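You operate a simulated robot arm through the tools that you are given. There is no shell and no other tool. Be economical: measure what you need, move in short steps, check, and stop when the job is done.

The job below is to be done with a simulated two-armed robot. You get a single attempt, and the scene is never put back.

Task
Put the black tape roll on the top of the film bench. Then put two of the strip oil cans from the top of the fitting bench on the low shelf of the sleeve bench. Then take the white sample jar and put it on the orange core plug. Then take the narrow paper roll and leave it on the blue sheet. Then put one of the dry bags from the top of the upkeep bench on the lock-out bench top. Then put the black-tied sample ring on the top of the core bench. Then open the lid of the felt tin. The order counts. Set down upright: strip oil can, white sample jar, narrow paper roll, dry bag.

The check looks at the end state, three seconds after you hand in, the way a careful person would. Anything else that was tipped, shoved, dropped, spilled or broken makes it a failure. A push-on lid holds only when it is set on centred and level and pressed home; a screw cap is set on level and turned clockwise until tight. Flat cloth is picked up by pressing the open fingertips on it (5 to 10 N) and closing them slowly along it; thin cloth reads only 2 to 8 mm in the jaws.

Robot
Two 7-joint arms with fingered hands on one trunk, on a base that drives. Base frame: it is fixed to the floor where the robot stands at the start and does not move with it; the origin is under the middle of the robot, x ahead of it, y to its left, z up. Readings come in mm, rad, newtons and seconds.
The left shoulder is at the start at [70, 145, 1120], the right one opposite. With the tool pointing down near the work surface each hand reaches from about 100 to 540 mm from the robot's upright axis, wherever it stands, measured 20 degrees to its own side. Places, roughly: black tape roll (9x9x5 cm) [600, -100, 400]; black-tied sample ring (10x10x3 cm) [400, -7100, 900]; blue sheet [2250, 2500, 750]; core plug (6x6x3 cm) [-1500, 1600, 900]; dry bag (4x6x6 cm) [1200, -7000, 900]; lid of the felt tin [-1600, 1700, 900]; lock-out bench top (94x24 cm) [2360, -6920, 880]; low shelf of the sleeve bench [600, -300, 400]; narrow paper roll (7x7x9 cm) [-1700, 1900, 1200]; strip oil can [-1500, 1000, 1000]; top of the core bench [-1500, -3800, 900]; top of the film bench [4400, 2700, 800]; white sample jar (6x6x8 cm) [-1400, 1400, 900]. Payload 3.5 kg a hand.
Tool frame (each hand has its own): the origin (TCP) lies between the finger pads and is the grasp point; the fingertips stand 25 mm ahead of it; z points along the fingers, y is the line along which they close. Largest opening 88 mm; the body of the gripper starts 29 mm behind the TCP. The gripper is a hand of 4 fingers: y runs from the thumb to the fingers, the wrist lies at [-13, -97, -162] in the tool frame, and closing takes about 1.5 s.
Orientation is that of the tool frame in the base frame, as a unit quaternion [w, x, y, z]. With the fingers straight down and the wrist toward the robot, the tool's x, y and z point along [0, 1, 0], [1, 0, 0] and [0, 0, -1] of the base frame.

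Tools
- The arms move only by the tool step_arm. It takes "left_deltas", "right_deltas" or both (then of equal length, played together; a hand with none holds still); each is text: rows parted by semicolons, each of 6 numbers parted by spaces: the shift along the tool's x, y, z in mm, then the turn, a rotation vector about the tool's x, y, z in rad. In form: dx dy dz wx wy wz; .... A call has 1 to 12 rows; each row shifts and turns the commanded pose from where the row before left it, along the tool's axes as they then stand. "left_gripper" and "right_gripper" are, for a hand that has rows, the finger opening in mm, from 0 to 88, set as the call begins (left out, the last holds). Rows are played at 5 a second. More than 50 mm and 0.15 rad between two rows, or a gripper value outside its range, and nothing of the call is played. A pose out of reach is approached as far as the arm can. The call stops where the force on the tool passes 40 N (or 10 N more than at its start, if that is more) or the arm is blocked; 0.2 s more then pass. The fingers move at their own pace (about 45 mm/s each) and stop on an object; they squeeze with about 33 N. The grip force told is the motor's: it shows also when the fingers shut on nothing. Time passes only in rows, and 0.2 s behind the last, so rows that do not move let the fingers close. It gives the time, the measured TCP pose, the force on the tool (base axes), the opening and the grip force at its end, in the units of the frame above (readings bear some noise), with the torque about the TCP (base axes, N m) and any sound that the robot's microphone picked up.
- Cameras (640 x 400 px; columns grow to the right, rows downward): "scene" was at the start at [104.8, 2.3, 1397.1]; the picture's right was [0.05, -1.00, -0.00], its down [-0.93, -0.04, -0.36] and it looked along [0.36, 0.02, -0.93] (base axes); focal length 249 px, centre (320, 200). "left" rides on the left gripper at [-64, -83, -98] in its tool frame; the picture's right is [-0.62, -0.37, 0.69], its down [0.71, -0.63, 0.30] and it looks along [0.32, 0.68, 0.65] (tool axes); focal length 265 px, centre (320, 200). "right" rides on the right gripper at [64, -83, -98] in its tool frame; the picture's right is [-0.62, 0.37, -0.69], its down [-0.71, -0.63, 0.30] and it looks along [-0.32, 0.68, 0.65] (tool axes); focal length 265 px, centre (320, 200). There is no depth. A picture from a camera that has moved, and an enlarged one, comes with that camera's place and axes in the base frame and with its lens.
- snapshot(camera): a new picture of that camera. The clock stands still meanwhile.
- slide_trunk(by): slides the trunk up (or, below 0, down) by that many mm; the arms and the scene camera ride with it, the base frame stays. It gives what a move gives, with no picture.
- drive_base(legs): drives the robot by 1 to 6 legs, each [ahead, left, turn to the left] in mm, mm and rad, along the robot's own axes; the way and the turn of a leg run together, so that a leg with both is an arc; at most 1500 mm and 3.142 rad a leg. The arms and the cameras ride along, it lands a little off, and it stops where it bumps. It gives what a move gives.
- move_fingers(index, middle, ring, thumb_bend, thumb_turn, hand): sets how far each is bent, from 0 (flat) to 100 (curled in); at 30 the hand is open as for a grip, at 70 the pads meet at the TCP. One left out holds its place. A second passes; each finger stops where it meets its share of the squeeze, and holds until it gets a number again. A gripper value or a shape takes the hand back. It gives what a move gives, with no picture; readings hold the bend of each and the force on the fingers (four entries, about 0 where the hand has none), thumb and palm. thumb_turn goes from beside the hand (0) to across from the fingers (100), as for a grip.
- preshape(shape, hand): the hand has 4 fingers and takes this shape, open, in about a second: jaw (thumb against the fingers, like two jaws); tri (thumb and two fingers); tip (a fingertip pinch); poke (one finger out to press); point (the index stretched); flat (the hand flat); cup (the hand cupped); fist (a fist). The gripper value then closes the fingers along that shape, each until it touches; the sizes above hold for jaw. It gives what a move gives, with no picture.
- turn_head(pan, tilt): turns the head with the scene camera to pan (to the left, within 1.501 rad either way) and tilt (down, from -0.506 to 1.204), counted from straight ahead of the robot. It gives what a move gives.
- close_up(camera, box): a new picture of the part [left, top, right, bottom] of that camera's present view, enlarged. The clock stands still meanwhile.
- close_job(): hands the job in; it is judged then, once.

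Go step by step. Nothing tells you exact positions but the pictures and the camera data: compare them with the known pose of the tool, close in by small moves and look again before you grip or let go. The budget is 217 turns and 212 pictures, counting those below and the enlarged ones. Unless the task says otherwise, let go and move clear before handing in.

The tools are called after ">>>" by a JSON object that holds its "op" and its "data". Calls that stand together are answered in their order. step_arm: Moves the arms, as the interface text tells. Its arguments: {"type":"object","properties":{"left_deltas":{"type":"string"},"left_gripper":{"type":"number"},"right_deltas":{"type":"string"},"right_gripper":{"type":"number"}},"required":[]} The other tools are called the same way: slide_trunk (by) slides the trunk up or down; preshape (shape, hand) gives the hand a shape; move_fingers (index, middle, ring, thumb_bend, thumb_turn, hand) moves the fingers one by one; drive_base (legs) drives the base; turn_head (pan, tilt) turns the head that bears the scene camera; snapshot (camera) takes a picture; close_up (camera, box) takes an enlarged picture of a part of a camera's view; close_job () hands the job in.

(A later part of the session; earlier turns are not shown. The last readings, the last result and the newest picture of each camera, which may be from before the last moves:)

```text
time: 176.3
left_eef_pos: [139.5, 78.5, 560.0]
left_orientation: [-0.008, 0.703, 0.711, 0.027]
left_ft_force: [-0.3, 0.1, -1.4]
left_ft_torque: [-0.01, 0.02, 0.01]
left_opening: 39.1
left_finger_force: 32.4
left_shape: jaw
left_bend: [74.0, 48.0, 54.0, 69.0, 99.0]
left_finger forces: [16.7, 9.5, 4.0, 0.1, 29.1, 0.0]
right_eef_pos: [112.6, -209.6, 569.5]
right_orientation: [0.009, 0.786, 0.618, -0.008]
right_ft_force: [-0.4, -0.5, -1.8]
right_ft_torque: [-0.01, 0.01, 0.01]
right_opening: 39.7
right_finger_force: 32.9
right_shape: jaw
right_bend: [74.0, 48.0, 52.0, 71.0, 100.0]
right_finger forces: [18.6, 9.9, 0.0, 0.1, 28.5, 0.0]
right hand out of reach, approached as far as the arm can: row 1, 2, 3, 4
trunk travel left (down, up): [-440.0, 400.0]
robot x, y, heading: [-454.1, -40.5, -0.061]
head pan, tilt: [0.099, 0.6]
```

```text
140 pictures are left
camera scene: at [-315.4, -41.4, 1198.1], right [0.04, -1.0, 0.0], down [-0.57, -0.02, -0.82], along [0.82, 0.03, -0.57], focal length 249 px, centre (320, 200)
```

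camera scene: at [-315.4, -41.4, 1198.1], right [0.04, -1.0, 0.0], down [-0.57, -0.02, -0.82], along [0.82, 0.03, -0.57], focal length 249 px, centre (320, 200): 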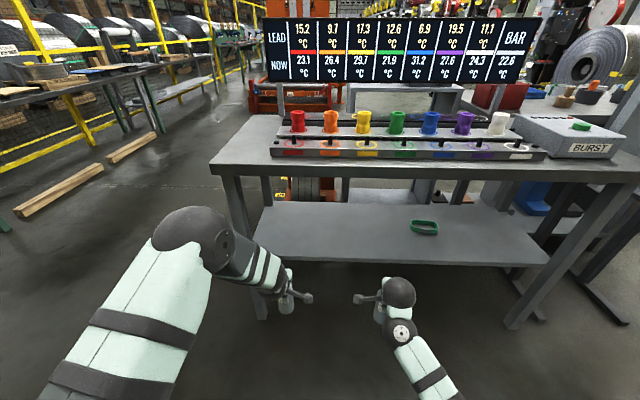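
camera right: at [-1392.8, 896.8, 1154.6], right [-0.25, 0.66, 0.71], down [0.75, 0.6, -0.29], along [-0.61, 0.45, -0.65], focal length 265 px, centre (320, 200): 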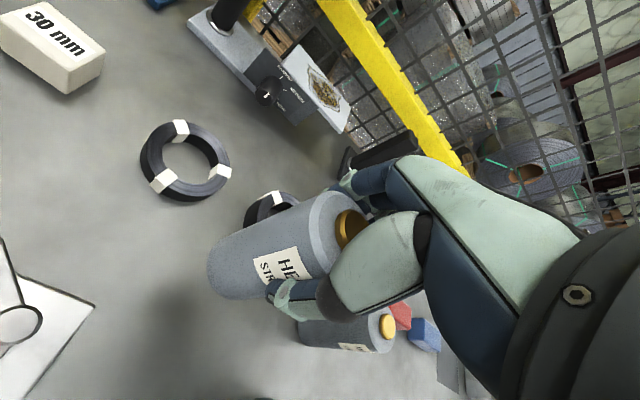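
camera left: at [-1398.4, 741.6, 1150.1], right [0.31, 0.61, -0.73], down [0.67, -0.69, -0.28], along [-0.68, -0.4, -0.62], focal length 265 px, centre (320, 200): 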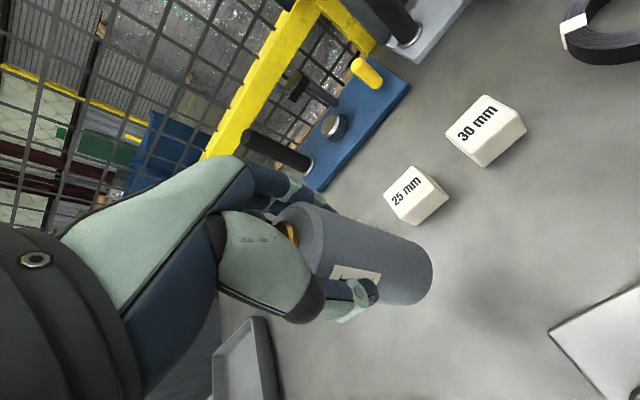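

>>> {"op": "slide_trunk", "data": {"by": -28}}

>>> {"op": "drive_base", "data": {"legs": [[324, 20, 0]]}}

>>> {"op": "snapshot", "data": {"camera": "scene"}}

>>> {"op": "snapshot", "data": {"camera": "left"}}

>>> {"op": "snapshot", "data": {"camera": "right"}}

```text
time: 177.0
left_eef_pos: [139.9, 78.1, 531.7]
left_orientation: [-0.009, 0.703, 0.711, 0.028]
left_ft_force: [0.3, -0.5, -1.6]
left_ft_torque: [-0.02, 0.0, -0.02]
left_opening: 39.1
left_finger_force: 32.7
left_shape: jaw
left_bend: [74.0, 48.0, 54.0, 69.0, 99.0]
left_finger forces: [16.6, 9.5, 3.8, 0.1, 29.2, 0.1]
right_eef_pos: [112.3, -209.7, 543.1]
right_orientation: [0.01, 0.786, 0.618, -0.006]
right_ft_force: [-0.6, 0.3, -1.7]
right_ft_torque: [0.01, 0.02, -0.01]
right_opening: 39.6
right_finger_force: 32.4
right_shape: jaw
right_bend: [74.0, 48.0, 52.0, 71.0, 100.0]
right_finger forces: [18.6, 10.0, 0.0, 0.0, 28.5, 0.1]
trunk travel left (down, up): [-412.0, 428.0]
robot x, y, heading: [-456.9, -47.2, -0.06]
head pan, tilt: [0.099, 0.6]
```

```text
time: 179.1
left_eef_pos: [448.0, 76.9, 529.3]
left_orientation: [-0.013, 0.705, 0.709, 0.025]
left_ft_force: [0.5, -0.3, -2.2]
left_ft_torque: [0.01, -0.03, 0.01]
left_opening: 39.2
left_finger_force: 33.1
left_shape: jaw
left_bend: [74.0, 48.0, 54.0, 69.0, 99.0]
left_finger forces: [17.1, 9.8, 3.9, 0.0, 29.9, 0.1]
right_eef_pos: [427.9, -210.3, 546.8]
right_orientation: [0.013, 0.787, 0.617, -0.003]
right_ft_force: [-0.4, 1.0, -1.1]
right_ft_torque: [0.0, 0.03, -0.01]
right_opening: 39.5
right_finger_force: 33.0
right_shape: jaw
right_bend: [74.0, 48.0, 52.0, 71.0, 100.0]
right_finger forces: [18.8, 10.0, 0.0, 0.0, 28.7, 0.0]
trunk travel left (down, up): [-412.0, 428.0]
robot x, y, heading: [-134.4, -40.0, -0.066]
head pan, tilt: [0.099, 0.6]
```

```text
139 pictures are left
camera scene: at [-6.1, -41.0, 1170.8], right [0.04, -1.0, 0.0], down [-0.56, -0.02, -0.83], along [0.83, 0.03, -0.56], focal length 249 px, centre (320, 200)
```

scene: 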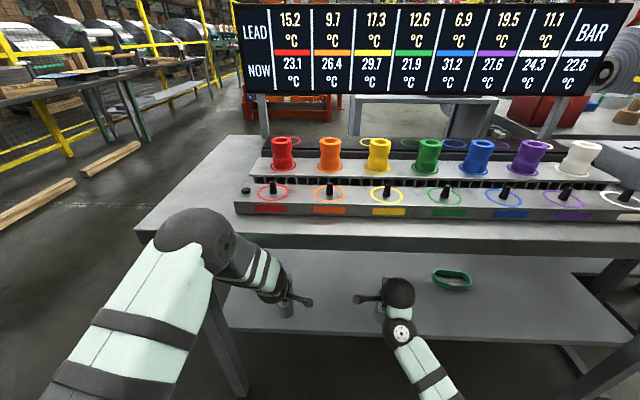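

```text
138 pictures are left
camera left: at [364.4, 7.1, 622.5], right [-0.35, -0.58, -0.73], down [-0.63, 0.73, -0.28], along [0.69, 0.36, -0.62], focal length 265 px, centre (320, 200)
```

left: 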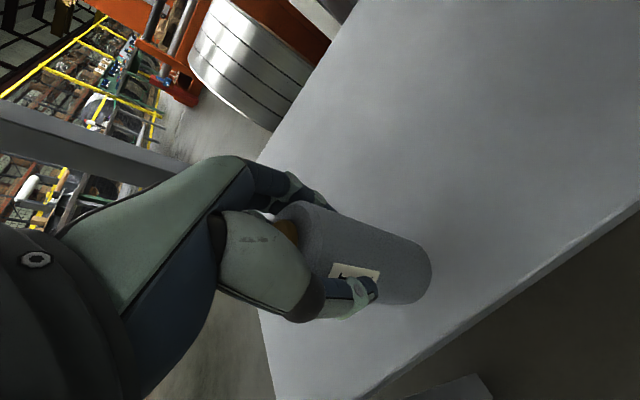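

```text
137 pictures are left
camera right: at [361.6, -125.3, 643.2], right [0.2, -0.67, 0.71], down [-0.78, -0.55, -0.3], along [0.59, -0.49, -0.64], focal length 265 px, centre (320, 200)
```

right: 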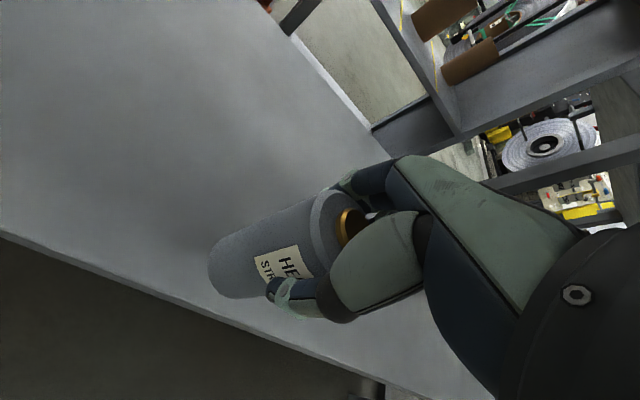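

The left forearm seems to lean slightly against the bench front. I'll back off 60 mm and extend the left arm further instead.

>>> {"op": "drive_base", "data": {"legs": [[-70, 0, 0]]}}

>>> {"op": "step_arm", "data": {"left_deltas": "0 20 0 0 0 0;0 20 0 0 0 0;0 20 0 0 0 0;0 20 0 0 0 0;0 0 0 0 0 0"}}

>>> {"op": "snapshot", "data": {"camera": "scene"}}

```text
time: 180.2
left_eef_pos: [383.3, 80.4, 526.4]
left_orientation: [-0.017, 0.704, 0.709, 0.022]
left_ft_force: [-0.1, -0.7, -1.5]
left_ft_torque: [0.02, -0.03, -0.03]
left_opening: 39.5
left_finger_force: 33.4
left_shape: jaw
left_bend: [74.0, 48.0, 54.0, 70.0, 99.0]
left_finger forces: [17.1, 9.9, 3.9, 0.0, 29.7, 0.0]
right_eef_pos: [362.7, -204.9, 543.7]
right_orientation: [0.01, 0.786, 0.618, -0.007]
right_ft_force: [0.9, -0.4, -1.1]
right_ft_torque: [0.0, 0.01, 0.01]
right_opening: 39.6
right_finger_force: 32.9
right_shape: jaw
right_bend: [74.0, 48.0, 52.0, 71.0, 100.0]
right_finger forces: [18.7, 10.1, 0.1, 0.0, 28.7, 0.0]
trunk travel left (down, up): [-412.0, 428.0]
robot x, y, heading: [-198.5, -39.8, -0.06]
head pan, tilt: [0.099, 0.6]
```

```text
time: 181.3
left_eef_pos: [463.2, 80.8, 524.4]
left_orientation: [-0.018, 0.704, 0.709, 0.021]
left_ft_force: [0.1, 0.2, -1.9]
left_ft_torque: [-0.01, -0.02, -0.02]
left_opening: 39.2
left_finger_force: 33.4
left_shape: jaw
left_bend: [74.0, 48.0, 54.0, 70.0, 99.0]
left_finger forces: [17.0, 9.7, 4.0, 0.0, 29.5, 0.1]
right_eef_pos: [362.9, -206.1, 542.4]
right_orientation: [0.009, 0.786, 0.618, -0.007]
right_ft_force: [1.0, 0.8, -0.7]
right_ft_torque: [0.01, 0.04, 0.0]
right_opening: 39.4
right_finger_force: 33.2
right_shape: jaw
right_bend: [74.0, 48.0, 52.0, 71.0, 100.0]
right_finger forces: [18.6, 10.0, 0.1, 0.0, 28.7, 0.0]
trunk travel left (down, up): [-412.0, 428.0]
robot x, y, heading: [-200.7, -37.5, -0.06]
head pan, tilt: [0.099, 0.6]
```

```text
136 pictures are left
camera scene: at [-64.9, -37.5, 1170.2], right [0.04, -1.0, 0.0], down [-0.57, -0.02, -0.82], along [0.82, 0.03, -0.57], focal length 249 px, centre (320, 200)
```

scene: 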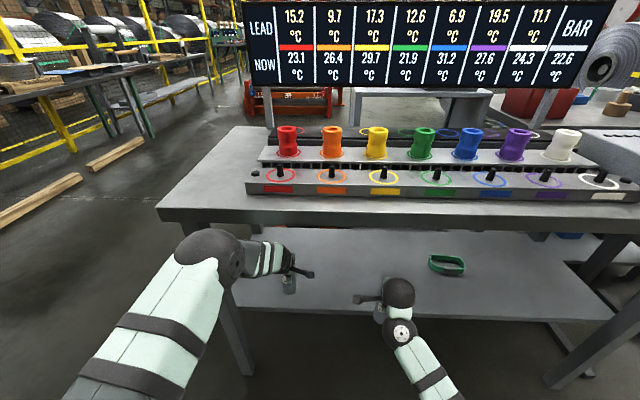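

The left arm is now flatter and clear of the bench front. Lowering the left can onto the shelf.

>>> {"op": "step_arm", "data": {"left_deltas": "0 0 5 0 0 0;0 0 4 0 0 0;0 0 3 0 0 0;0 0 3 0 0 0;0 0 3 0 0 0;0 0 3 0 0 0;0 0 3 0 0 0;0 0 0 0 0 0"}}

>>> {"op": "snapshot", "data": {"camera": "left"}}

```text
time: 183.2
left_eef_pos: [463.6, 82.4, 510.7]
left_orientation: [-0.011, 0.704, 0.709, 0.026]
left_ft_force: [-0.9, -0.1, 33.3]
left_ft_torque: [0.09, 0.13, -0.02]
left_opening: 40.5
left_finger_force: 33.4
left_shape: jaw
left_bend: [75.0, 48.0, 54.0, 69.0, 99.0]
left_finger forces: [18.6, 10.8, 5.1, 0.0, 34.7, 0.0]
right_eef_pos: [360.0, -205.6, 545.5]
right_orientation: [0.01, 0.786, 0.618, -0.003]
right_ft_force: [-0.6, 0.3, -1.6]
right_ft_torque: [0.0, -0.03, -0.01]
right_opening: 39.4
right_finger_force: 32.9
right_shape: jaw
right_bend: [74.0, 48.0, 52.0, 71.0, 100.0]
right_finger forces: [18.8, 10.0, 0.1, 0.1, 28.6, 0.0]
trunk travel left (down, up): [-412.0, 428.0]
robot x, y, heading: [-199.6, -34.8, -0.063]
head pan, tilt: [0.099, 0.6]
```

```text
135 pictures are left
camera left: at [379.7, 12.9, 601.8], right [-0.35, -0.58, -0.73], down [-0.63, 0.73, -0.28], along [0.69, 0.36, -0.62], focal length 265 px, centre (320, 200)
```

left: 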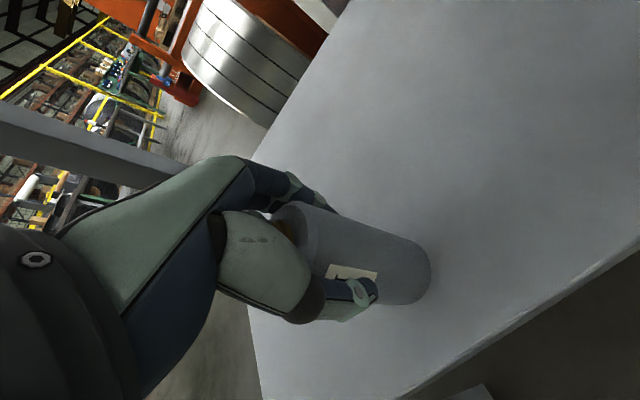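

Contact at 511 mm. I ease the pressure, open the left hand, and rise.

>>> {"op": "step_arm", "data": {"left_deltas": "0 0 -4 0 0 0;0 0 -2 0 0 0;0 0 0 0 0 0"}}

>>> {"op": "step_arm", "data": {"left_deltas": "0 0 0 0 0 0;0 0 0 0 0 0;0 0 0 0 0 0;0 0 0 0 0 0;0 0 0 0 0 0;0 0 0 0 0 0", "left_gripper": 88}}

>>> {"op": "step_arm", "data": {"left_deltas": "0 0 -20 0 0 0;0 0 -30 0 0 0;0 0 -30 0 0 0;0 0 0 0 0 0"}}

>>> {"op": "snapshot", "data": {"camera": "left"}}

```text
time: 183.9
left_eef_pos: [462.8, 82.7, 510.8]
left_orientation: [-0.015, 0.704, 0.71, 0.023]
left_ft_force: [3.5, -1.1, 19.3]
left_ft_torque: [0.07, -0.17, -0.04]
left_opening: 39.9
left_finger_force: 32.9
left_shape: jaw
left_bend: [75.0, 48.0, 54.0, 70.0, 99.0]
left_finger forces: [19.8, 11.4, 5.1, 0.0, 31.0, 0.0]
right_eef_pos: [361.9, -206.0, 544.0]
right_orientation: [0.01, 0.786, 0.618, -0.006]
right_ft_force: [0.2, -0.1, -1.2]
right_ft_torque: [0.0, -0.03, 0.01]
right_opening: 39.6
right_finger_force: 32.1
right_shape: jaw
right_bend: [74.0, 48.0, 52.0, 71.0, 100.0]
right_finger forces: [18.7, 9.9, 0.1, 0.0, 28.6, 0.0]
trunk travel left (down, up): [-412.0, 428.0]
robot x, y, heading: [-201.7, -36.3, -0.059]
head pan, tilt: [0.099, 0.6]
```

```text
time: 185.3
left_eef_pos: [462.2, 81.9, 507.4]
left_orientation: [-0.018, 0.704, 0.71, 0.021]
left_ft_force: [-0.1, 0.2, 0.0]
left_ft_torque: [0.02, 0.03, -0.02]
left_opening: 87.4
left_finger_force: 0.0
left_shape: jaw
left_bend: [30.0, 30.0, 30.0, 30.0, 98.0]
left_finger forces: [0.0, 0.0, 0.0, 0.0, 0.0, 0.0]
right_eef_pos: [362.0, -205.2, 542.0]
right_orientation: [0.01, 0.786, 0.619, -0.007]
right_ft_force: [-0.3, -1.1, -0.5]
right_ft_torque: [-0.01, 0.03, -0.02]
right_opening: 39.6
right_finger_force: 33.2
right_shape: jaw
right_bend: [74.0, 48.0, 52.0, 71.0, 100.0]
right_finger forces: [18.7, 10.0, 0.1, 0.0, 28.6, 0.0]
trunk travel left (down, up): [-412.0, 428.0]
robot x, y, heading: [-203.0, -41.7, -0.06]
head pan, tilt: [0.099, 0.6]
```

```text
time: 186.3
left_eef_pos: [455.2, 78.8, 568.9]
left_orientation: [-0.029, 0.705, 0.708, 0.011]
left_ft_force: [-0.4, 0.1, 0.6]
left_ft_torque: [0.0, -0.03, 0.02]
left_opening: 87.9
left_finger_force: 0.1
left_shape: jaw
left_bend: [30.0, 30.0, 30.0, 30.0, 98.0]
left_finger forces: [0.1, 0.1, 0.0, 0.1, 0.0, 0.0]
right_eef_pos: [364.0, -205.9, 538.9]
right_orientation: [0.009, 0.786, 0.618, -0.009]
right_ft_force: [0.7, 0.3, -1.7]
right_ft_torque: [-0.02, 0.02, 0.02]
right_opening: 39.3
right_finger_force: 33.0
right_shape: jaw
right_bend: [74.0, 48.0, 52.0, 71.0, 100.0]
right_finger forces: [18.7, 10.0, 0.0, 0.0, 28.6, 0.1]
trunk travel left (down, up): [-412.0, 428.0]
robot x, y, heading: [-202.2, -34.8, -0.069]
head pan, tilt: [0.099, 0.6]
```

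```text
134 pictures are left
camera left: at [375.1, 8.0, 664.2], right [-0.38, -0.58, -0.72], down [-0.64, 0.73, -0.25], along [0.67, 0.36, -0.65], focal length 265 px, centre (320, 200)
```

left: 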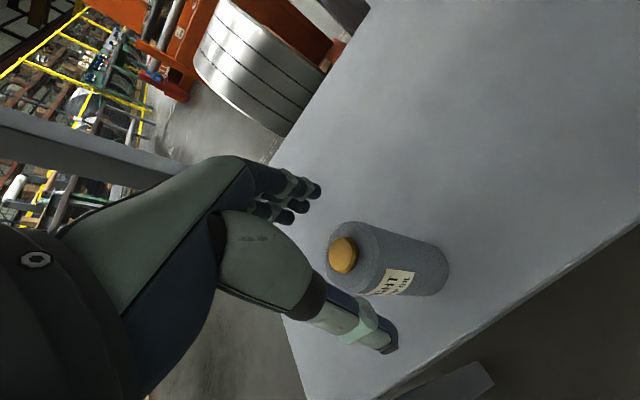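

LIGHT stands on the shelf. I'll slide the left hand sideways off the can before backing out.

>>> {"op": "step_arm", "data": {"left_deltas": "20 0 0 0 0 0;25 0 0 0 0 0;25 0 0 0 0 0;0 0 0 0 0 0"}}

>>> {"op": "snapshot", "data": {"camera": "left"}}

>>> {"op": "snapshot", "data": {"camera": "scene"}}

```text
time: 187.6
left_eef_pos: [439.6, 134.0, 562.7]
left_orientation: [-0.039, 0.714, 0.699, -0.001]
left_ft_force: [0.0, -1.0, -0.6]
left_ft_torque: [-0.01, 0.02, 0.01]
left_opening: 87.7
left_finger_force: 0.1
left_shape: jaw
left_bend: [30.0, 30.0, 30.0, 30.0, 98.0]
left_finger forces: [0.0, 0.1, 0.1, 0.1, 0.0, 0.1]
right_eef_pos: [362.1, -205.5, 544.5]
right_orientation: [0.01, 0.788, 0.616, -0.008]
right_ft_force: [0.4, 0.0, -1.2]
right_ft_torque: [0.0, 0.01, 0.0]
right_opening: 39.8
right_finger_force: 32.8
right_shape: jaw
right_bend: [74.0, 48.0, 52.0, 71.0, 100.0]
right_finger forces: [18.7, 10.0, 0.0, 0.1, 28.6, 0.0]
trunk travel left (down, up): [-412.0, 428.0]
robot x, y, heading: [-205.3, -36.2, -0.064]
head pan, tilt: [0.099, 0.6]
stopped in row 4 (left hand): the arm was blocked; the commanded pose is now the measured one
```

```text
133 pictures are left
camera left: at [363.2, 66.4, 661.5], right [-0.42, -0.57, -0.7], down [-0.63, 0.74, -0.23], along [0.65, 0.35, -0.67], focal length 265 px, centre (320, 200)
```

left: 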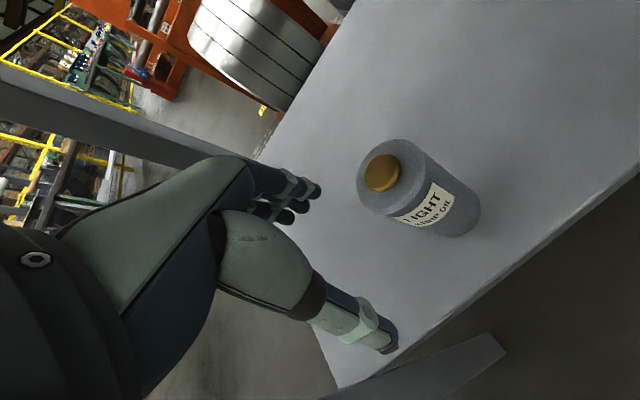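

```text
132 pictures are left
camera scene: at [-63.5, -35.3, 1172.6], right [0.04, -1.0, 0.0], down [-0.57, -0.02, -0.82], along [0.82, 0.03, -0.57], focal length 249 px, centre (320, 200)
```

scene: 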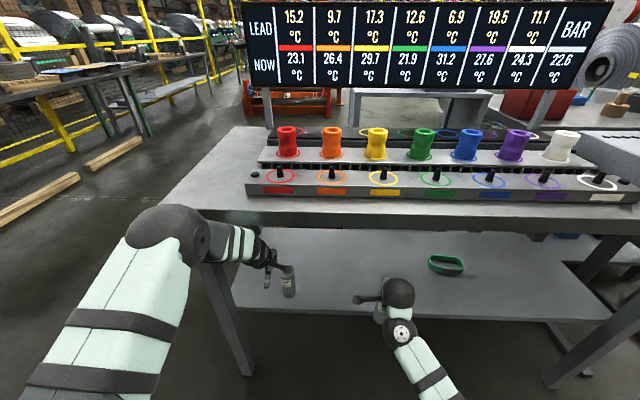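

>>> {"op": "drive_base", "data": {"legs": [[-15, 35, 0], [-140, 0, 0]]}}

>>> {"op": "snapshot", "data": {"camera": "scene"}}

```text
time: 189.4
left_eef_pos: [286.4, 177.3, 565.2]
left_orientation: [-0.038, 0.715, 0.698, 0.002]
left_ft_force: [-0.4, 0.1, 0.4]
left_ft_torque: [0.0, 0.0, 0.01]
left_opening: 87.7
left_finger_force: 0.0
left_shape: jaw
left_bend: [30.0, 30.0, 30.0, 30.0, 98.0]
left_finger forces: [0.0, 0.0, 0.0, 0.0, 0.0, 0.0]
right_eef_pos: [205.1, -163.9, 542.6]
right_orientation: [0.009, 0.788, 0.616, -0.007]
right_ft_force: [0.4, 0.1, -0.5]
right_ft_torque: [0.03, 0.03, 0.0]
right_opening: 39.5
right_finger_force: 33.3
right_shape: jaw
right_bend: [74.0, 48.0, 52.0, 71.0, 100.0]
right_finger forces: [18.7, 9.9, 0.0, 0.0, 28.6, 0.0]
trunk travel left (down, up): [-412.0, 428.0]
robot x, y, heading: [-357.0, 7.9, -0.07]
head pan, tilt: [0.099, 0.6]
```

```text
131 pictures are left
camera scene: at [-222.0, 6.2, 1170.4], right [0.03, -1.0, 0.0], down [-0.56, -0.02, -0.83], along [0.82, 0.03, -0.56], focal length 249 px, centre (320, 200)
```

scene: 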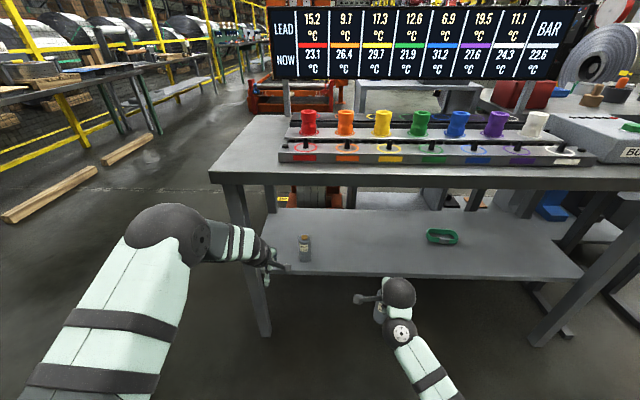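

>>> {"op": "step_arm", "data": {"left_deltas": "0 -40 0 0 0 0;0 -40 0 0 0 0;0 -40 0 0 0 0;0 -40 0 0 0 0;0 -40 0 0 0 0;0 -40 0 0 0 0;0 -40 0 0 0 0"}}

>>> {"op": "drive_base", "data": {"legs": [[260, 10, 0.0]]}}

>>> {"op": "snapshot", "data": {"camera": "scene"}}

>>> {"op": "snapshot", "data": {"camera": "right"}}

```text
time: 191.0
left_eef_pos: [22.1, 182.6, 570.4]
left_orientation: [-0.038, 0.714, 0.699, 0.002]
left_ft_force: [-0.7, 0.4, -1.1]
left_ft_torque: [0.0, -0.01, -0.01]
left_opening: 87.9
left_finger_force: 0.0
left_shape: jaw
left_bend: [30.0, 30.0, 30.0, 30.0, 98.0]
left_finger forces: [0.0, 0.0, 0.1, 0.0, 0.0, 0.0]
left hand out of reach, approached as far as the arm can: row 7
right_eef_pos: [206.3, -163.6, 542.2]
right_orientation: [0.009, 0.788, 0.616, -0.008]
right_ft_force: [-0.3, -1.0, -2.0]
right_ft_torque: [-0.03, 0.0, 0.02]
right_opening: 39.3
right_finger_force: 33.1
right_shape: jaw
right_bend: [74.0, 48.0, 52.0, 71.0, 100.0]
right_finger forces: [18.6, 10.0, 0.0, 0.1, 28.6, 0.0]
trunk travel left (down, up): [-412.0, 428.0]
robot x, y, heading: [-362.6, 7.4, -0.069]
head pan, tilt: [0.099, 0.6]
```

```text
time: 192.8
left_eef_pos: [284.3, 176.0, 570.1]
left_orientation: [-0.039, 0.713, 0.7, 0.002]
left_ft_force: [1.5, 0.0, -0.8]
left_ft_torque: [-0.04, -0.01, 0.0]
left_opening: 88.0
left_finger_force: 0.0
left_shape: jaw
left_bend: [30.0, 30.0, 30.0, 30.0, 98.0]
left_finger forces: [0.1, 0.0, 0.1, 0.0, 0.1, 0.0]
right_eef_pos: [468.2, -167.8, 542.5]
right_orientation: [0.01, 0.786, 0.617, -0.007]
right_ft_force: [-0.7, 0.4, -0.8]
right_ft_torque: [0.0, 0.01, -0.03]
right_opening: 39.5
right_finger_force: 32.8
right_shape: jaw
right_bend: [74.0, 48.0, 52.0, 71.0, 100.0]
right_finger forces: [18.7, 10.0, 0.0, 0.0, 28.6, 0.0]
trunk travel left (down, up): [-412.0, 428.0]
robot x, y, heading: [-94.0, -0.2, -0.067]
head pan, tilt: [0.099, 0.6]
```

```text
130 pictures are left
camera scene: at [41.4, -0.1, 1170.1], right [0.04, -1.0, 0.0], down [-0.57, -0.02, -0.82], along [0.82, 0.03, -0.57], focal length 249 px, centre (320, 200)
```

scene: 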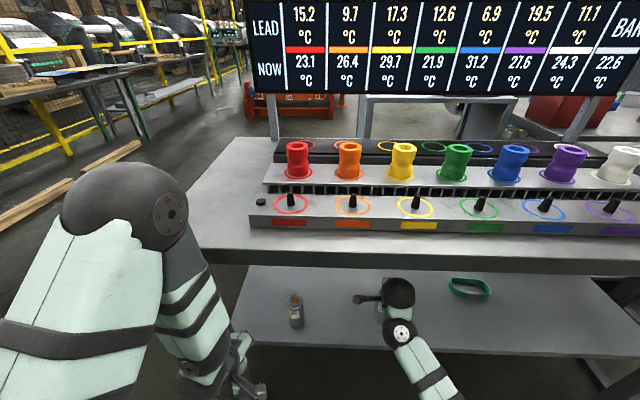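

```text
129 pictures are left
camera right: at [403.2, -84.0, 638.3], right [0.21, -0.67, 0.71], down [-0.78, -0.55, -0.29], along [0.59, -0.49, -0.64], focal length 265 px, centre (320, 200)
```

right: 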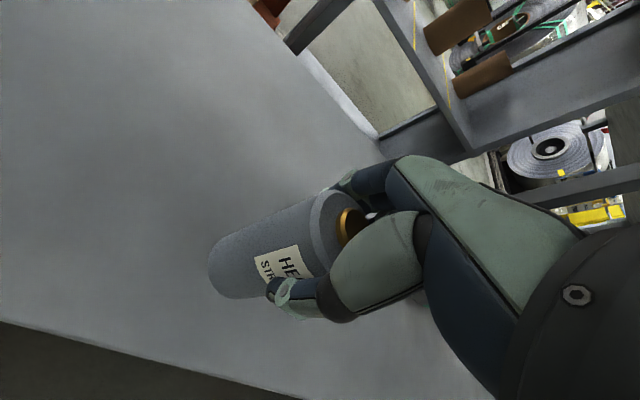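

Lowering HEAVY onto the shelf.

>>> {"op": "step_arm", "data": {"right_deltas": "0 0 10 0 0 0;0 0 10 0 0 0;0 0 4 0 0 0;0 0 3 0 0 0;0 0 3 0 0 0;0 0 3 0 0 0;0 0 3 0 0 0;0 0 0 0 0 0"}}

```text
time: 194.6
left_eef_pos: [282.4, 177.4, 571.7]
left_orientation: [-0.037, 0.713, 0.7, 0.003]
left_ft_force: [0.2, 0.2, 1.0]
left_ft_torque: [0.03, -0.01, -0.02]
left_opening: 87.8
left_finger_force: 0.0
left_shape: jaw
left_bend: [30.0, 30.0, 30.0, 30.0, 98.0]
left_finger forces: [0.0, 0.0, 0.0, 0.0, 0.0, 0.0]
right_eef_pos: [464.7, -164.2, 511.3]
right_orientation: [0.013, 0.788, 0.616, -0.006]
right_ft_force: [-0.7, -2.7, 14.5]
right_ft_torque: [-0.08, -0.07, -0.02]
right_opening: 39.7
right_finger_force: 33.2
right_shape: jaw
right_bend: [74.0, 48.0, 52.0, 71.0, 100.0]
right_finger forces: [18.8, 12.5, 0.0, 0.1, 30.5, 0.1]
right hand out of reach, approached as far as the arm can: row 3, 7
trunk travel left (down, up): [-412.0, 428.0]
robot x, y, heading: [-98.8, 2.6, -0.061]
head pan, tilt: [0.099, 0.6]
```

>>> {"op": "step_arm", "data": {"right_deltas": "0 0 -2 0 0 0;0 0 0 0 0 0"}}

>>> {"op": "step_arm", "data": {"right_deltas": "0 0 0 0 0 0;0 0 0 0 0 0;0 0 0 0 0 0;0 0 0 0 0 0;0 0 0 0 0 0;0 0 0 0 0 0", "right_gripper": 88}}

>>> {"op": "step_arm", "data": {"right_deltas": "0 0 -20 0 0 0;0 0 -30 0 0 0;0 0 -35 0 0 0;0 0 0 0 0 0"}}

>>> {"op": "snapshot", "data": {"camera": "right"}}

```text
time: 195.2
left_eef_pos: [282.7, 177.3, 570.7]
left_orientation: [-0.037, 0.713, 0.7, 0.003]
left_ft_force: [-0.5, -0.6, 0.0]
left_ft_torque: [-0.01, 0.01, 0.0]
left_opening: 87.9
left_finger_force: 0.1
left_shape: jaw
left_bend: [30.0, 30.0, 30.0, 30.0, 98.0]
left_finger forces: [0.1, 0.0, 0.0, 0.0, 0.1, 0.1]
right_eef_pos: [463.9, -163.6, 510.4]
right_orientation: [0.011, 0.787, 0.617, -0.008]
right_ft_force: [2.4, -1.7, 10.8]
right_ft_torque: [-0.08, -0.17, -0.05]
right_opening: 40.0
right_finger_force: 32.9
right_shape: jaw
right_bend: [74.0, 48.0, 52.0, 71.0, 100.0]
right_finger forces: [20.3, 12.3, 0.1, 0.0, 29.8, 0.0]
trunk travel left (down, up): [-412.0, 428.0]
robot x, y, heading: [-95.6, -1.7, -0.061]
head pan, tilt: [0.099, 0.6]
```

```text
time: 196.6
left_eef_pos: [282.3, 176.7, 570.3]
left_orientation: [-0.037, 0.713, 0.7, 0.002]
left_ft_force: [-0.2, -0.4, -1.0]
left_ft_torque: [-0.01, 0.01, 0.0]
left_opening: 87.8
left_finger_force: 0.0
left_shape: jaw
left_bend: [30.0, 30.0, 30.0, 30.0, 98.0]
left_finger forces: [0.1, 0.1, 0.1, 0.0, 0.0, 0.0]
right_eef_pos: [465.0, -164.8, 510.0]
right_orientation: [0.01, 0.787, 0.617, -0.008]
right_ft_force: [0.1, -0.2, -0.1]
right_ft_torque: [0.0, 0.01, -0.02]
right_opening: 87.7
right_finger_force: 0.1
right_shape: jaw
right_bend: [30.0, 30.0, 30.0, 30.0, 98.0]
right_finger forces: [0.1, 0.1, 0.0, 0.1, 0.0, 0.0]
trunk travel left (down, up): [-412.0, 428.0]
robot x, y, heading: [-97.8, -2.9, -0.06]
head pan, tilt: [0.099, 0.6]
```

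```text
time: 197.6
left_eef_pos: [283.5, 176.4, 570.2]
left_orientation: [-0.038, 0.713, 0.7, 0.003]
left_ft_force: [0.3, -0.1, 1.5]
left_ft_torque: [0.0, 0.0, 0.01]
left_opening: 87.7
left_finger_force: 0.1
left_shape: jaw
left_bend: [30.0, 30.0, 30.0, 30.0, 98.0]
left_finger forces: [0.0, 0.1, 0.0, 0.0, 0.0, 0.0]
right_eef_pos: [464.2, -162.0, 595.6]
right_orientation: [0.008, 0.786, 0.618, -0.008]
right_ft_force: [-0.4, 0.5, 0.3]
right_ft_torque: [0.0, 0.0, 0.0]
right_opening: 87.7
right_finger_force: 0.1
right_shape: jaw
right_bend: [30.0, 30.0, 30.0, 30.0, 98.0]
right_finger forces: [0.1, 0.1, 0.2, 0.0, 0.0, 0.0]
trunk travel left (down, up): [-412.0, 428.0]
robot x, y, heading: [-94.1, -1.4, -0.059]
head pan, tilt: [0.099, 0.6]
```

```text
128 pictures are left
camera right: at [398.0, -77.3, 691.9], right [0.21, -0.67, 0.71], down [-0.78, -0.55, -0.29], along [0.59, -0.49, -0.64], focal length 265 px, centre (320, 200)
```

right: 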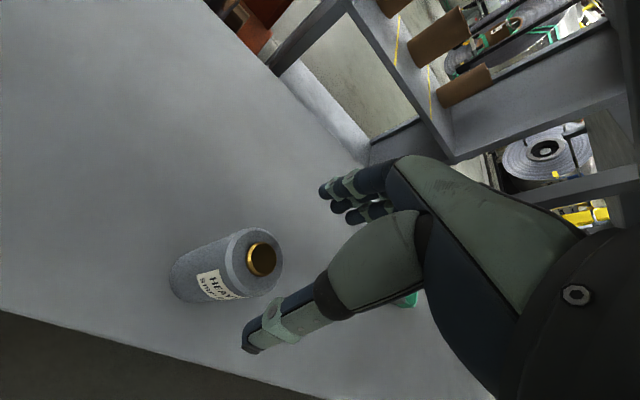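

Both cans stand on the low shelf. Backing out, raising the trunk and returning to the fitting bench for the white jar.

>>> {"op": "drive_base", "data": {"legs": [[-330, 0, 0]]}}

>>> {"op": "snapshot", "data": {"camera": "scene"}}

>>> {"op": "slide_trunk", "data": {"by": 400}}

>>> {"op": "drive_base", "data": {"legs": [[0, 1320, 0], [0, 0, -3.08]]}}

>>> {"op": "turn_head", "data": {"pan": -0.2, "tilt": 0.5}}

>>> {"op": "snapshot", "data": {"camera": "scene"}}

```text
time: 199.8
left_eef_pos: [-43.1, 195.8, 570.8]
left_orientation: [-0.038, 0.714, 0.699, 0.002]
left_ft_force: [0.4, -0.2, -0.8]
left_ft_torque: [-0.03, -0.02, -0.02]
left_opening: 87.6
left_finger_force: 0.1
left_shape: jaw
left_bend: [30.0, 30.0, 30.0, 30.0, 98.0]
left_finger forces: [0.0, 0.1, 0.0, 0.0, 0.0, 0.1]
right_eef_pos: [135.9, -142.7, 595.1]
right_orientation: [0.01, 0.788, 0.616, -0.007]
right_ft_force: [0.2, 0.8, -0.3]
right_ft_torque: [0.0, -0.02, 0.01]
right_opening: 87.8
right_finger_force: 0.1
right_shape: jaw
right_bend: [30.0, 30.0, 30.0, 30.0, 98.0]
right_finger forces: [0.0, 0.0, 0.1, 0.0, 0.0, 0.0]
trunk travel left (down, up): [-412.0, 428.0]
robot x, y, heading: [-425.5, 26.4, -0.065]
head pan, tilt: [0.099, 0.6]
```

```text
127 pictures are left
camera scene: at [-286.4, 20.4, 1170.3], right [0.03, -1.0, 0.0], down [-0.56, -0.02, -0.83], along [0.82, 0.03, -0.56], focal length 249 px, centre (320, 200)
```

scene: 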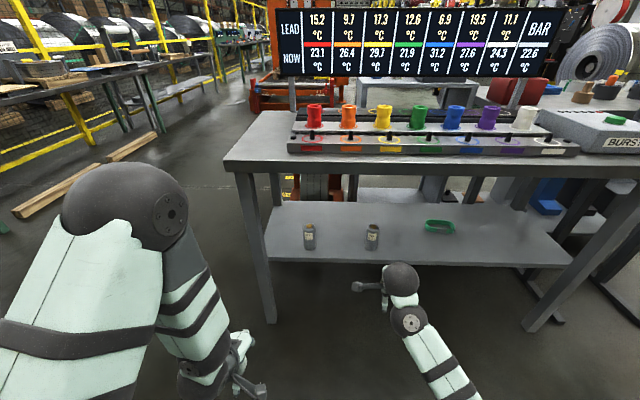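

```text
time: 203.6
left_eef_pos: [-41.3, 196.2, 970.9]
left_orientation: [-0.037, 0.714, 0.699, 0.002]
left_ft_force: [0.1, -1.0, -0.1]
left_ft_torque: [-0.03, -0.02, -0.02]
left_opening: 87.9
left_finger_force: 0.0
left_shape: jaw
left_bend: [30.0, 30.0, 30.0, 30.0, 98.0]
left_finger forces: [0.0, 0.0, 0.1, 0.0, 0.1, 0.0]
right_eef_pos: [136.8, -142.4, 995.0]
right_orientation: [0.01, 0.789, 0.615, -0.007]
right_ft_force: [-0.4, -0.2, 0.4]
right_ft_torque: [0.0, 0.0, -0.02]
right_opening: 87.7
right_finger_force: 0.1
right_shape: jaw
right_bend: [30.0, 30.0, 30.0, 30.0, 98.0]
right_finger forces: [0.0, 0.0, 0.0, 0.0, 0.0, 0.0]
trunk travel left (down, up): [-812.0, 28.0]
robot x, y, heading: [-422.8, 23.5, -0.067]
head pan, tilt: [0.099, 0.6]
```

```text
time: 217.4
left_eef_pos: [-705.4, 1126.9, 970.0]
left_orientation: [0.0, 0.732, -0.68, 0.038]
left_ft_force: [-0.8, -0.2, 0.0]
left_ft_torque: [-0.02, 0.0, 0.0]
left_opening: 87.7
left_finger_force: 0.2
left_shape: jaw
left_bend: [30.0, 30.0, 30.0, 30.0, 98.0]
left_finger forces: [0.0, 0.0, 0.0, 0.0, 0.0, 0.0]
right_eef_pos: [-914.4, 1447.2, 996.0]
right_orientation: [0.006, -0.652, 0.758, 0.01]
right_ft_force: [-0.8, -0.3, 0.0]
right_ft_torque: [-0.02, 0.02, 0.01]
right_opening: 87.6
right_finger_force: 0.1
right_shape: jaw
right_bend: [30.0, 30.0, 30.0, 30.0, 98.0]
right_finger forces: [0.0, 0.0, 0.1, 0.0, 0.1, 0.1]
trunk travel left (down, up): [-812.0, 28.0]
robot x, y, heading: [-342.3, 1334.1, -3.114]
head pan, tilt: [0.099, 0.6]
```

```text
time: 218.2
left_eef_pos: [-704.2, 1125.9, 969.6]
left_orientation: [0.001, 0.732, -0.68, 0.037]
left_ft_force: [-0.5, 0.0, 0.3]
left_ft_torque: [-0.01, -0.03, 0.01]
left_opening: 87.7
left_finger_force: 0.0
left_shape: jaw
left_bend: [30.0, 30.0, 30.0, 30.0, 98.0]
left_finger forces: [0.0, 0.0, 0.0, 0.0, 0.0, 0.1]
right_eef_pos: [-914.2, 1448.6, 995.2]
right_orientation: [0.006, -0.653, 0.758, 0.01]
right_ft_force: [1.2, -0.2, 0.5]
right_ft_torque: [-0.02, -0.04, 0.0]
right_opening: 87.5
right_finger_force: 0.0
right_shape: jaw
right_bend: [30.0, 30.0, 30.0, 30.0, 98.0]
right_finger forces: [0.0, 0.1, 0.0, 0.0, 0.0, 0.1]
trunk travel left (down, up): [-812.0, 28.0]
robot x, y, heading: [-341.9, 1339.1, -3.111]
head pan, tilt: [-0.201, 0.499]
```

```text
126 pictures are left
camera scene: at [-482.9, 1350.9, 1579.3], right [0.17, 0.99, 0.0], down [0.47, -0.08, -0.88], along [-0.87, 0.15, -0.48], focal length 249 px, centre (320, 200)
```

scene: 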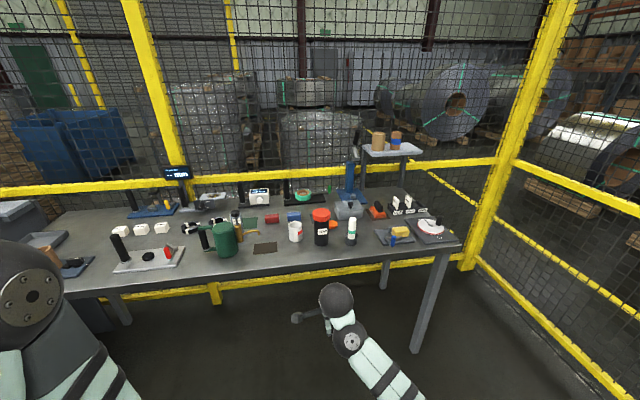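

>>> {"op": "slide_trunk", "data": {"by": 28}}

>>> {"op": "step_arm", "data": {"left_deltas": "10 0 -30 0 0 0;10 0 -30 0 0 0;10 0 -30 0 0 0;10 0 -30 0 0 0", "right_deltas": "0 0 -20 0 0 0;0 0 -20 0 0 0;0 0 -20 0 0 0;0 0 -10 0 0 0"}}

>>> {"op": "drive_base", "data": {"legs": [[280, 60, -0.03]]}}

>>> {"op": "turn_head", "data": {"pan": -0.25, "tilt": 0.75}}

>>> {"op": "close_up", "data": {"camera": "scene", "box": [230, 120, 480, 276]}}

```text
time: 218.9
left_eef_pos: [-703.8, 1126.1, 998.6]
left_orientation: [0.0, 0.732, -0.681, 0.039]
left_ft_force: [1.0, -0.4, 0.0]
left_ft_torque: [0.03, -0.01, -0.01]
left_opening: 87.7
left_finger_force: 0.0
left_shape: jaw
left_bend: [30.0, 30.0, 30.0, 30.0, 98.0]
left_finger forces: [0.0, 0.1, 0.0, 0.1, 0.0, 0.1]
right_eef_pos: [-914.5, 1447.3, 1023.6]
right_orientation: [0.006, -0.653, 0.757, 0.01]
right_ft_force: [0.2, -0.2, 1.8]
right_ft_torque: [-0.02, 0.02, -0.01]
right_opening: 87.5
right_finger_force: 0.0
right_shape: jaw
right_bend: [30.0, 30.0, 30.0, 30.0, 98.0]
right_finger forces: [0.0, 0.1, 0.1, 0.1, 0.1, 0.0]
trunk travel left (down, up): [-840.0, 0.0]
robot x, y, heading: [-339.2, 1336.5, -3.111]
head pan, tilt: [-0.201, 0.499]
```

```text
time: 219.9
left_eef_pos: [-730.5, 1091.6, 1115.6]
left_orientation: [0.002, 0.732, -0.68, 0.037]
left_ft_force: [-0.3, 0.2, -1.0]
left_ft_torque: [0.06, 0.0, 0.0]
left_opening: 87.8
left_finger_force: 0.1
left_shape: jaw
left_bend: [30.0, 30.0, 30.0, 30.0, 98.0]
left_finger forces: [0.0, 0.0, 0.0, 0.0, 0.0, 0.0]
left hand out of reach, approached as far as the arm can: row 1, 2, 3
right_eef_pos: [-910.3, 1446.8, 1094.7]
right_orientation: [0.005, -0.653, 0.758, 0.01]
right_ft_force: [-0.1, -0.8, -0.3]
right_ft_torque: [0.01, 0.02, -0.02]
right_opening: 87.6
right_finger_force: 0.1
right_shape: jaw
right_bend: [30.0, 30.0, 30.0, 30.0, 98.0]
right_finger forces: [0.1, 0.1, 0.1, 0.0, 0.0, 0.1]
trunk travel left (down, up): [-840.0, 0.0]
robot x, y, heading: [-344.5, 1336.3, -3.115]
head pan, tilt: [-0.201, 0.499]
```

```text
time: 221.9
left_eef_pos: [-1011.0, 1036.0, 1115.5]
left_orientation: [0.001, 0.723, -0.69, 0.037]
left_ft_force: [0.6, -0.8, -0.2]
left_ft_torque: [0.04, -0.02, -0.01]
left_opening: 87.7
left_finger_force: 0.1
left_shape: jaw
left_bend: [30.0, 30.0, 30.0, 30.0, 98.0]
left_finger forces: [0.0, 0.0, 0.0, 0.0, 0.0, 0.0]
right_eef_pos: [-1183.5, 1396.7, 1094.3]
right_orientation: [0.006, -0.642, 0.767, 0.009]
right_ft_force: [-0.6, -0.1, 0.2]
right_ft_torque: [0.03, -0.01, -0.04]
right_opening: 87.4
right_finger_force: 0.0
right_shape: jaw
right_bend: [30.0, 30.0, 30.0, 30.0, 98.0]
right_finger forces: [0.0, 0.0, 0.0, 0.0, 0.0, 0.0]
trunk travel left (down, up): [-840.0, 0.0]
robot x, y, heading: [-619.2, 1268.3, -3.138]
head pan, tilt: [-0.201, 0.499]
```

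```text
time: 222.7
left_eef_pos: [-1013.1, 1038.3, 1114.5]
left_orientation: [0.0, 0.723, -0.69, 0.039]
left_ft_force: [0.0, 1.1, 0.1]
left_ft_torque: [-0.01, 0.0, 0.01]
left_opening: 88.1
left_finger_force: 0.0
left_shape: jaw
left_bend: [30.0, 30.0, 30.0, 30.0, 98.0]
left_finger forces: [0.1, 0.0, 0.0, 0.0, 0.0, 0.0]
right_eef_pos: [-1186.2, 1397.7, 1092.7]
right_orientation: [0.007, -0.642, 0.767, 0.01]
right_ft_force: [-0.5, -0.4, 0.1]
right_ft_torque: [-0.01, 0.01, -0.03]
right_opening: 87.3
right_finger_force: 0.1
right_shape: jaw
right_bend: [30.0, 30.0, 30.0, 30.0, 98.0]
right_finger forces: [0.0, 0.0, 0.0, 0.0, 0.0, 0.1]
trunk travel left (down, up): [-840.0, 0.0]
robot x, y, heading: [-614.5, 1271.7, -3.14]
head pan, tilt: [-0.25, 0.75]
```

```text
2.56 times, centred on (355, 198) of scene
camera zoom: at [-749.1, 1291.9, 1585.3], right [0.25, 0.97, 0.0], down [0.66, -0.17, -0.73], along [-0.71, 0.18, -0.68], focal length 637 px, centre (230, 205)
```

zoom: 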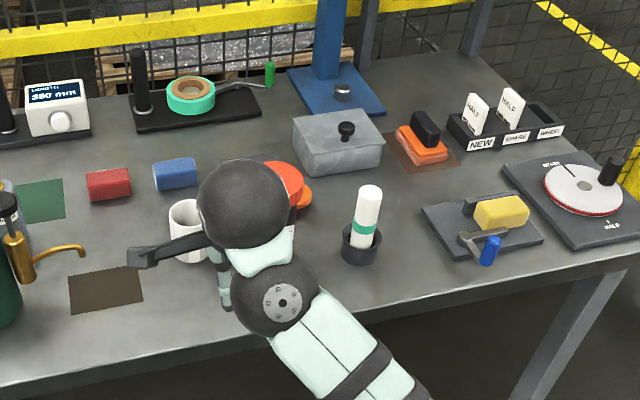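

>>> {"op": "snapshot", "data": {"camera": "right"}}

```text
124 pictures are left
camera right: at [-1113.6, 1316.6, 1189.6], right [-0.25, 0.66, 0.71], down [0.74, 0.6, -0.29], along [-0.62, 0.45, -0.64], focal length 265 px, centre (320, 200)
```

right: 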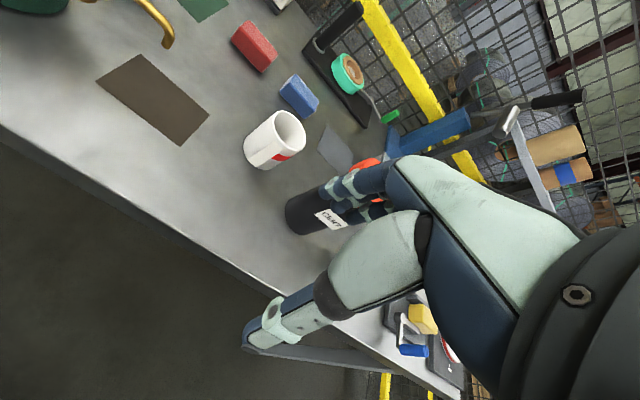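

The white jar stands at about [-1397, 1395]. I'll move closer with the hand above it.

>>> {"op": "step_arm", "data": {"right_deltas": "0 -40 0 0 0 0;0 -40 0 0 0 0"}}

>>> {"op": "drive_base", "data": {"legs": [[290, 0, 0]]}}

>>> {"op": "snapshot", "data": {"camera": "right"}}

>>> {"op": "snapshot", "data": {"camera": "scene"}}

```text
time: 223.3
left_eef_pos: [-1010.6, 1037.1, 1115.3]
left_orientation: [0.0, 0.723, -0.69, 0.038]
left_ft_force: [0.6, -0.3, -0.2]
left_ft_torque: [-0.03, -0.01, 0.02]
left_opening: 87.9
left_finger_force: 0.0
left_shape: jaw
left_bend: [30.0, 30.0, 30.0, 30.0, 98.0]
left_finger forces: [0.1, 0.0, 0.1, 0.0, 0.1, 0.1]
right_eef_pos: [-1104.2, 1383.6, 1091.2]
right_orientation: [0.002, -0.643, 0.766, 0.011]
right_ft_force: [0.5, -0.2, 0.2]
right_ft_torque: [-0.01, -0.01, 0.01]
right_opening: 87.6
right_finger_force: 0.1
right_shape: jaw
right_bend: [30.0, 30.0, 30.0, 30.0, 98.0]
right_finger forces: [0.1, 0.0, 0.1, 0.1, 0.1, 0.1]
trunk travel left (down, up): [-840.0, 0.0]
robot x, y, heading: [-619.1, 1272.6, -3.141]
head pan, tilt: [-0.25, 0.75]
```

```text
time: 225.3
left_eef_pos: [-1299.1, 1034.1, 1114.5]
left_orientation: [0.002, 0.724, -0.689, 0.037]
left_ft_force: [-0.3, -0.4, 0.3]
left_ft_torque: [0.02, 0.03, 0.02]
left_opening: 87.7
left_finger_force: 0.1
left_shape: jaw
left_bend: [30.0, 30.0, 30.0, 30.0, 98.0]
left_finger forces: [0.1, 0.0, 0.1, 0.0, 0.0, 0.0]
right_eef_pos: [-1395.2, 1379.5, 1092.6]
right_orientation: [0.001, -0.646, 0.764, 0.011]
right_ft_force: [0.4, 0.2, 0.7]
right_ft_torque: [0.04, -0.03, 0.0]
right_opening: 88.0
right_finger_force: 0.1
right_shape: jaw
right_bend: [30.0, 30.0, 30.0, 30.0, 98.0]
right_finger forces: [0.0, 0.0, 0.0, 0.1, 0.0, 0.0]
trunk travel left (down, up): [-840.0, 0.0]
robot x, y, heading: [-903.9, 1270.8, -3.139]
head pan, tilt: [-0.25, 0.75]
```

```text
123 pictures are left
camera right: at [-1322.0, 1300.5, 1188.9], right [-0.25, 0.66, 0.71], down [0.74, 0.6, -0.3], along [-0.63, 0.45, -0.64], focal length 265 px, centre (320, 200)
```

right: 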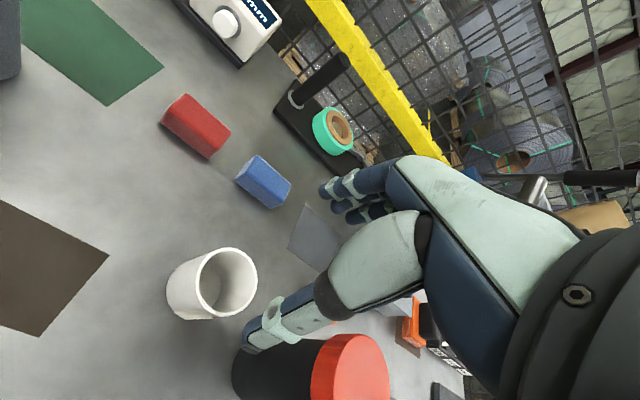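

```text
122 pictures are left
camera scene: at [-1035.9, 1290.4, 1585.6], right [0.24, 0.97, 0.0], down [0.66, -0.16, -0.73], along [-0.71, 0.18, -0.68], focal length 249 px, centre (320, 200)
```

scene: 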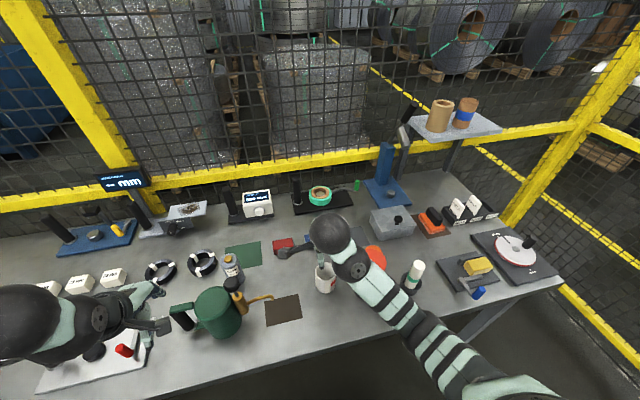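

Jar centre fixed at [-1394, 1394]. Centring and descending to grip it.

>>> {"op": "step_arm", "data": {"right_deltas": "-13 0 0 0 0 0;0 0 37 0 0 0;0 0 37 0 0 0;0 0 37 0 0 0;0 0 35 0 0 0;0 0 0 0 0 0"}}

>>> {"op": "snapshot", "data": {"camera": "right"}}

```text
time: 226.7
left_eef_pos: [-1301.5, 1033.5, 1113.7]
left_orientation: [0.0, 0.723, -0.689, 0.038]
left_ft_force: [-0.3, 0.1, -0.3]
left_ft_torque: [0.0, -0.02, 0.0]
left_opening: 87.9
left_finger_force: 0.0
left_shape: jaw
left_bend: [30.0, 30.0, 30.0, 30.0, 98.0]
left_finger forces: [0.0, 0.0, 0.1, 0.1, 0.0, 0.0]
right_eef_pos: [-1395.6, 1393.0, 945.9]
right_orientation: [0.002, -0.646, 0.763, 0.012]
right_ft_force: [-0.2, -0.1, -0.2]
right_ft_torque: [0.01, -0.04, -0.01]
right_opening: 87.8
right_finger_force: 0.0
right_shape: jaw
right_bend: [30.0, 30.0, 30.0, 30.0, 98.0]
right_finger forces: [0.0, 0.0, 0.0, 0.0, 0.0, 0.0]
trunk travel left (down, up): [-840.0, 0.0]
robot x, y, heading: [-909.3, 1268.4, -3.134]
head pan, tilt: [-0.25, 0.75]
```

```text
121 pictures are left
camera right: at [-1323.1, 1314.5, 1042.9], right [-0.25, 0.66, 0.71], down [0.74, 0.6, -0.3], along [-0.63, 0.45, -0.64], focal length 265 px, centre (320, 200)
```

right: 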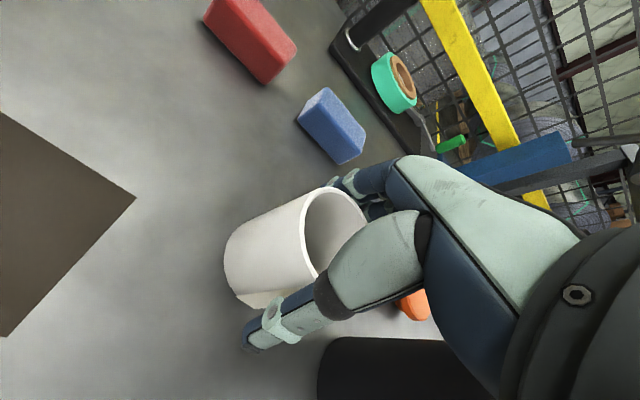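

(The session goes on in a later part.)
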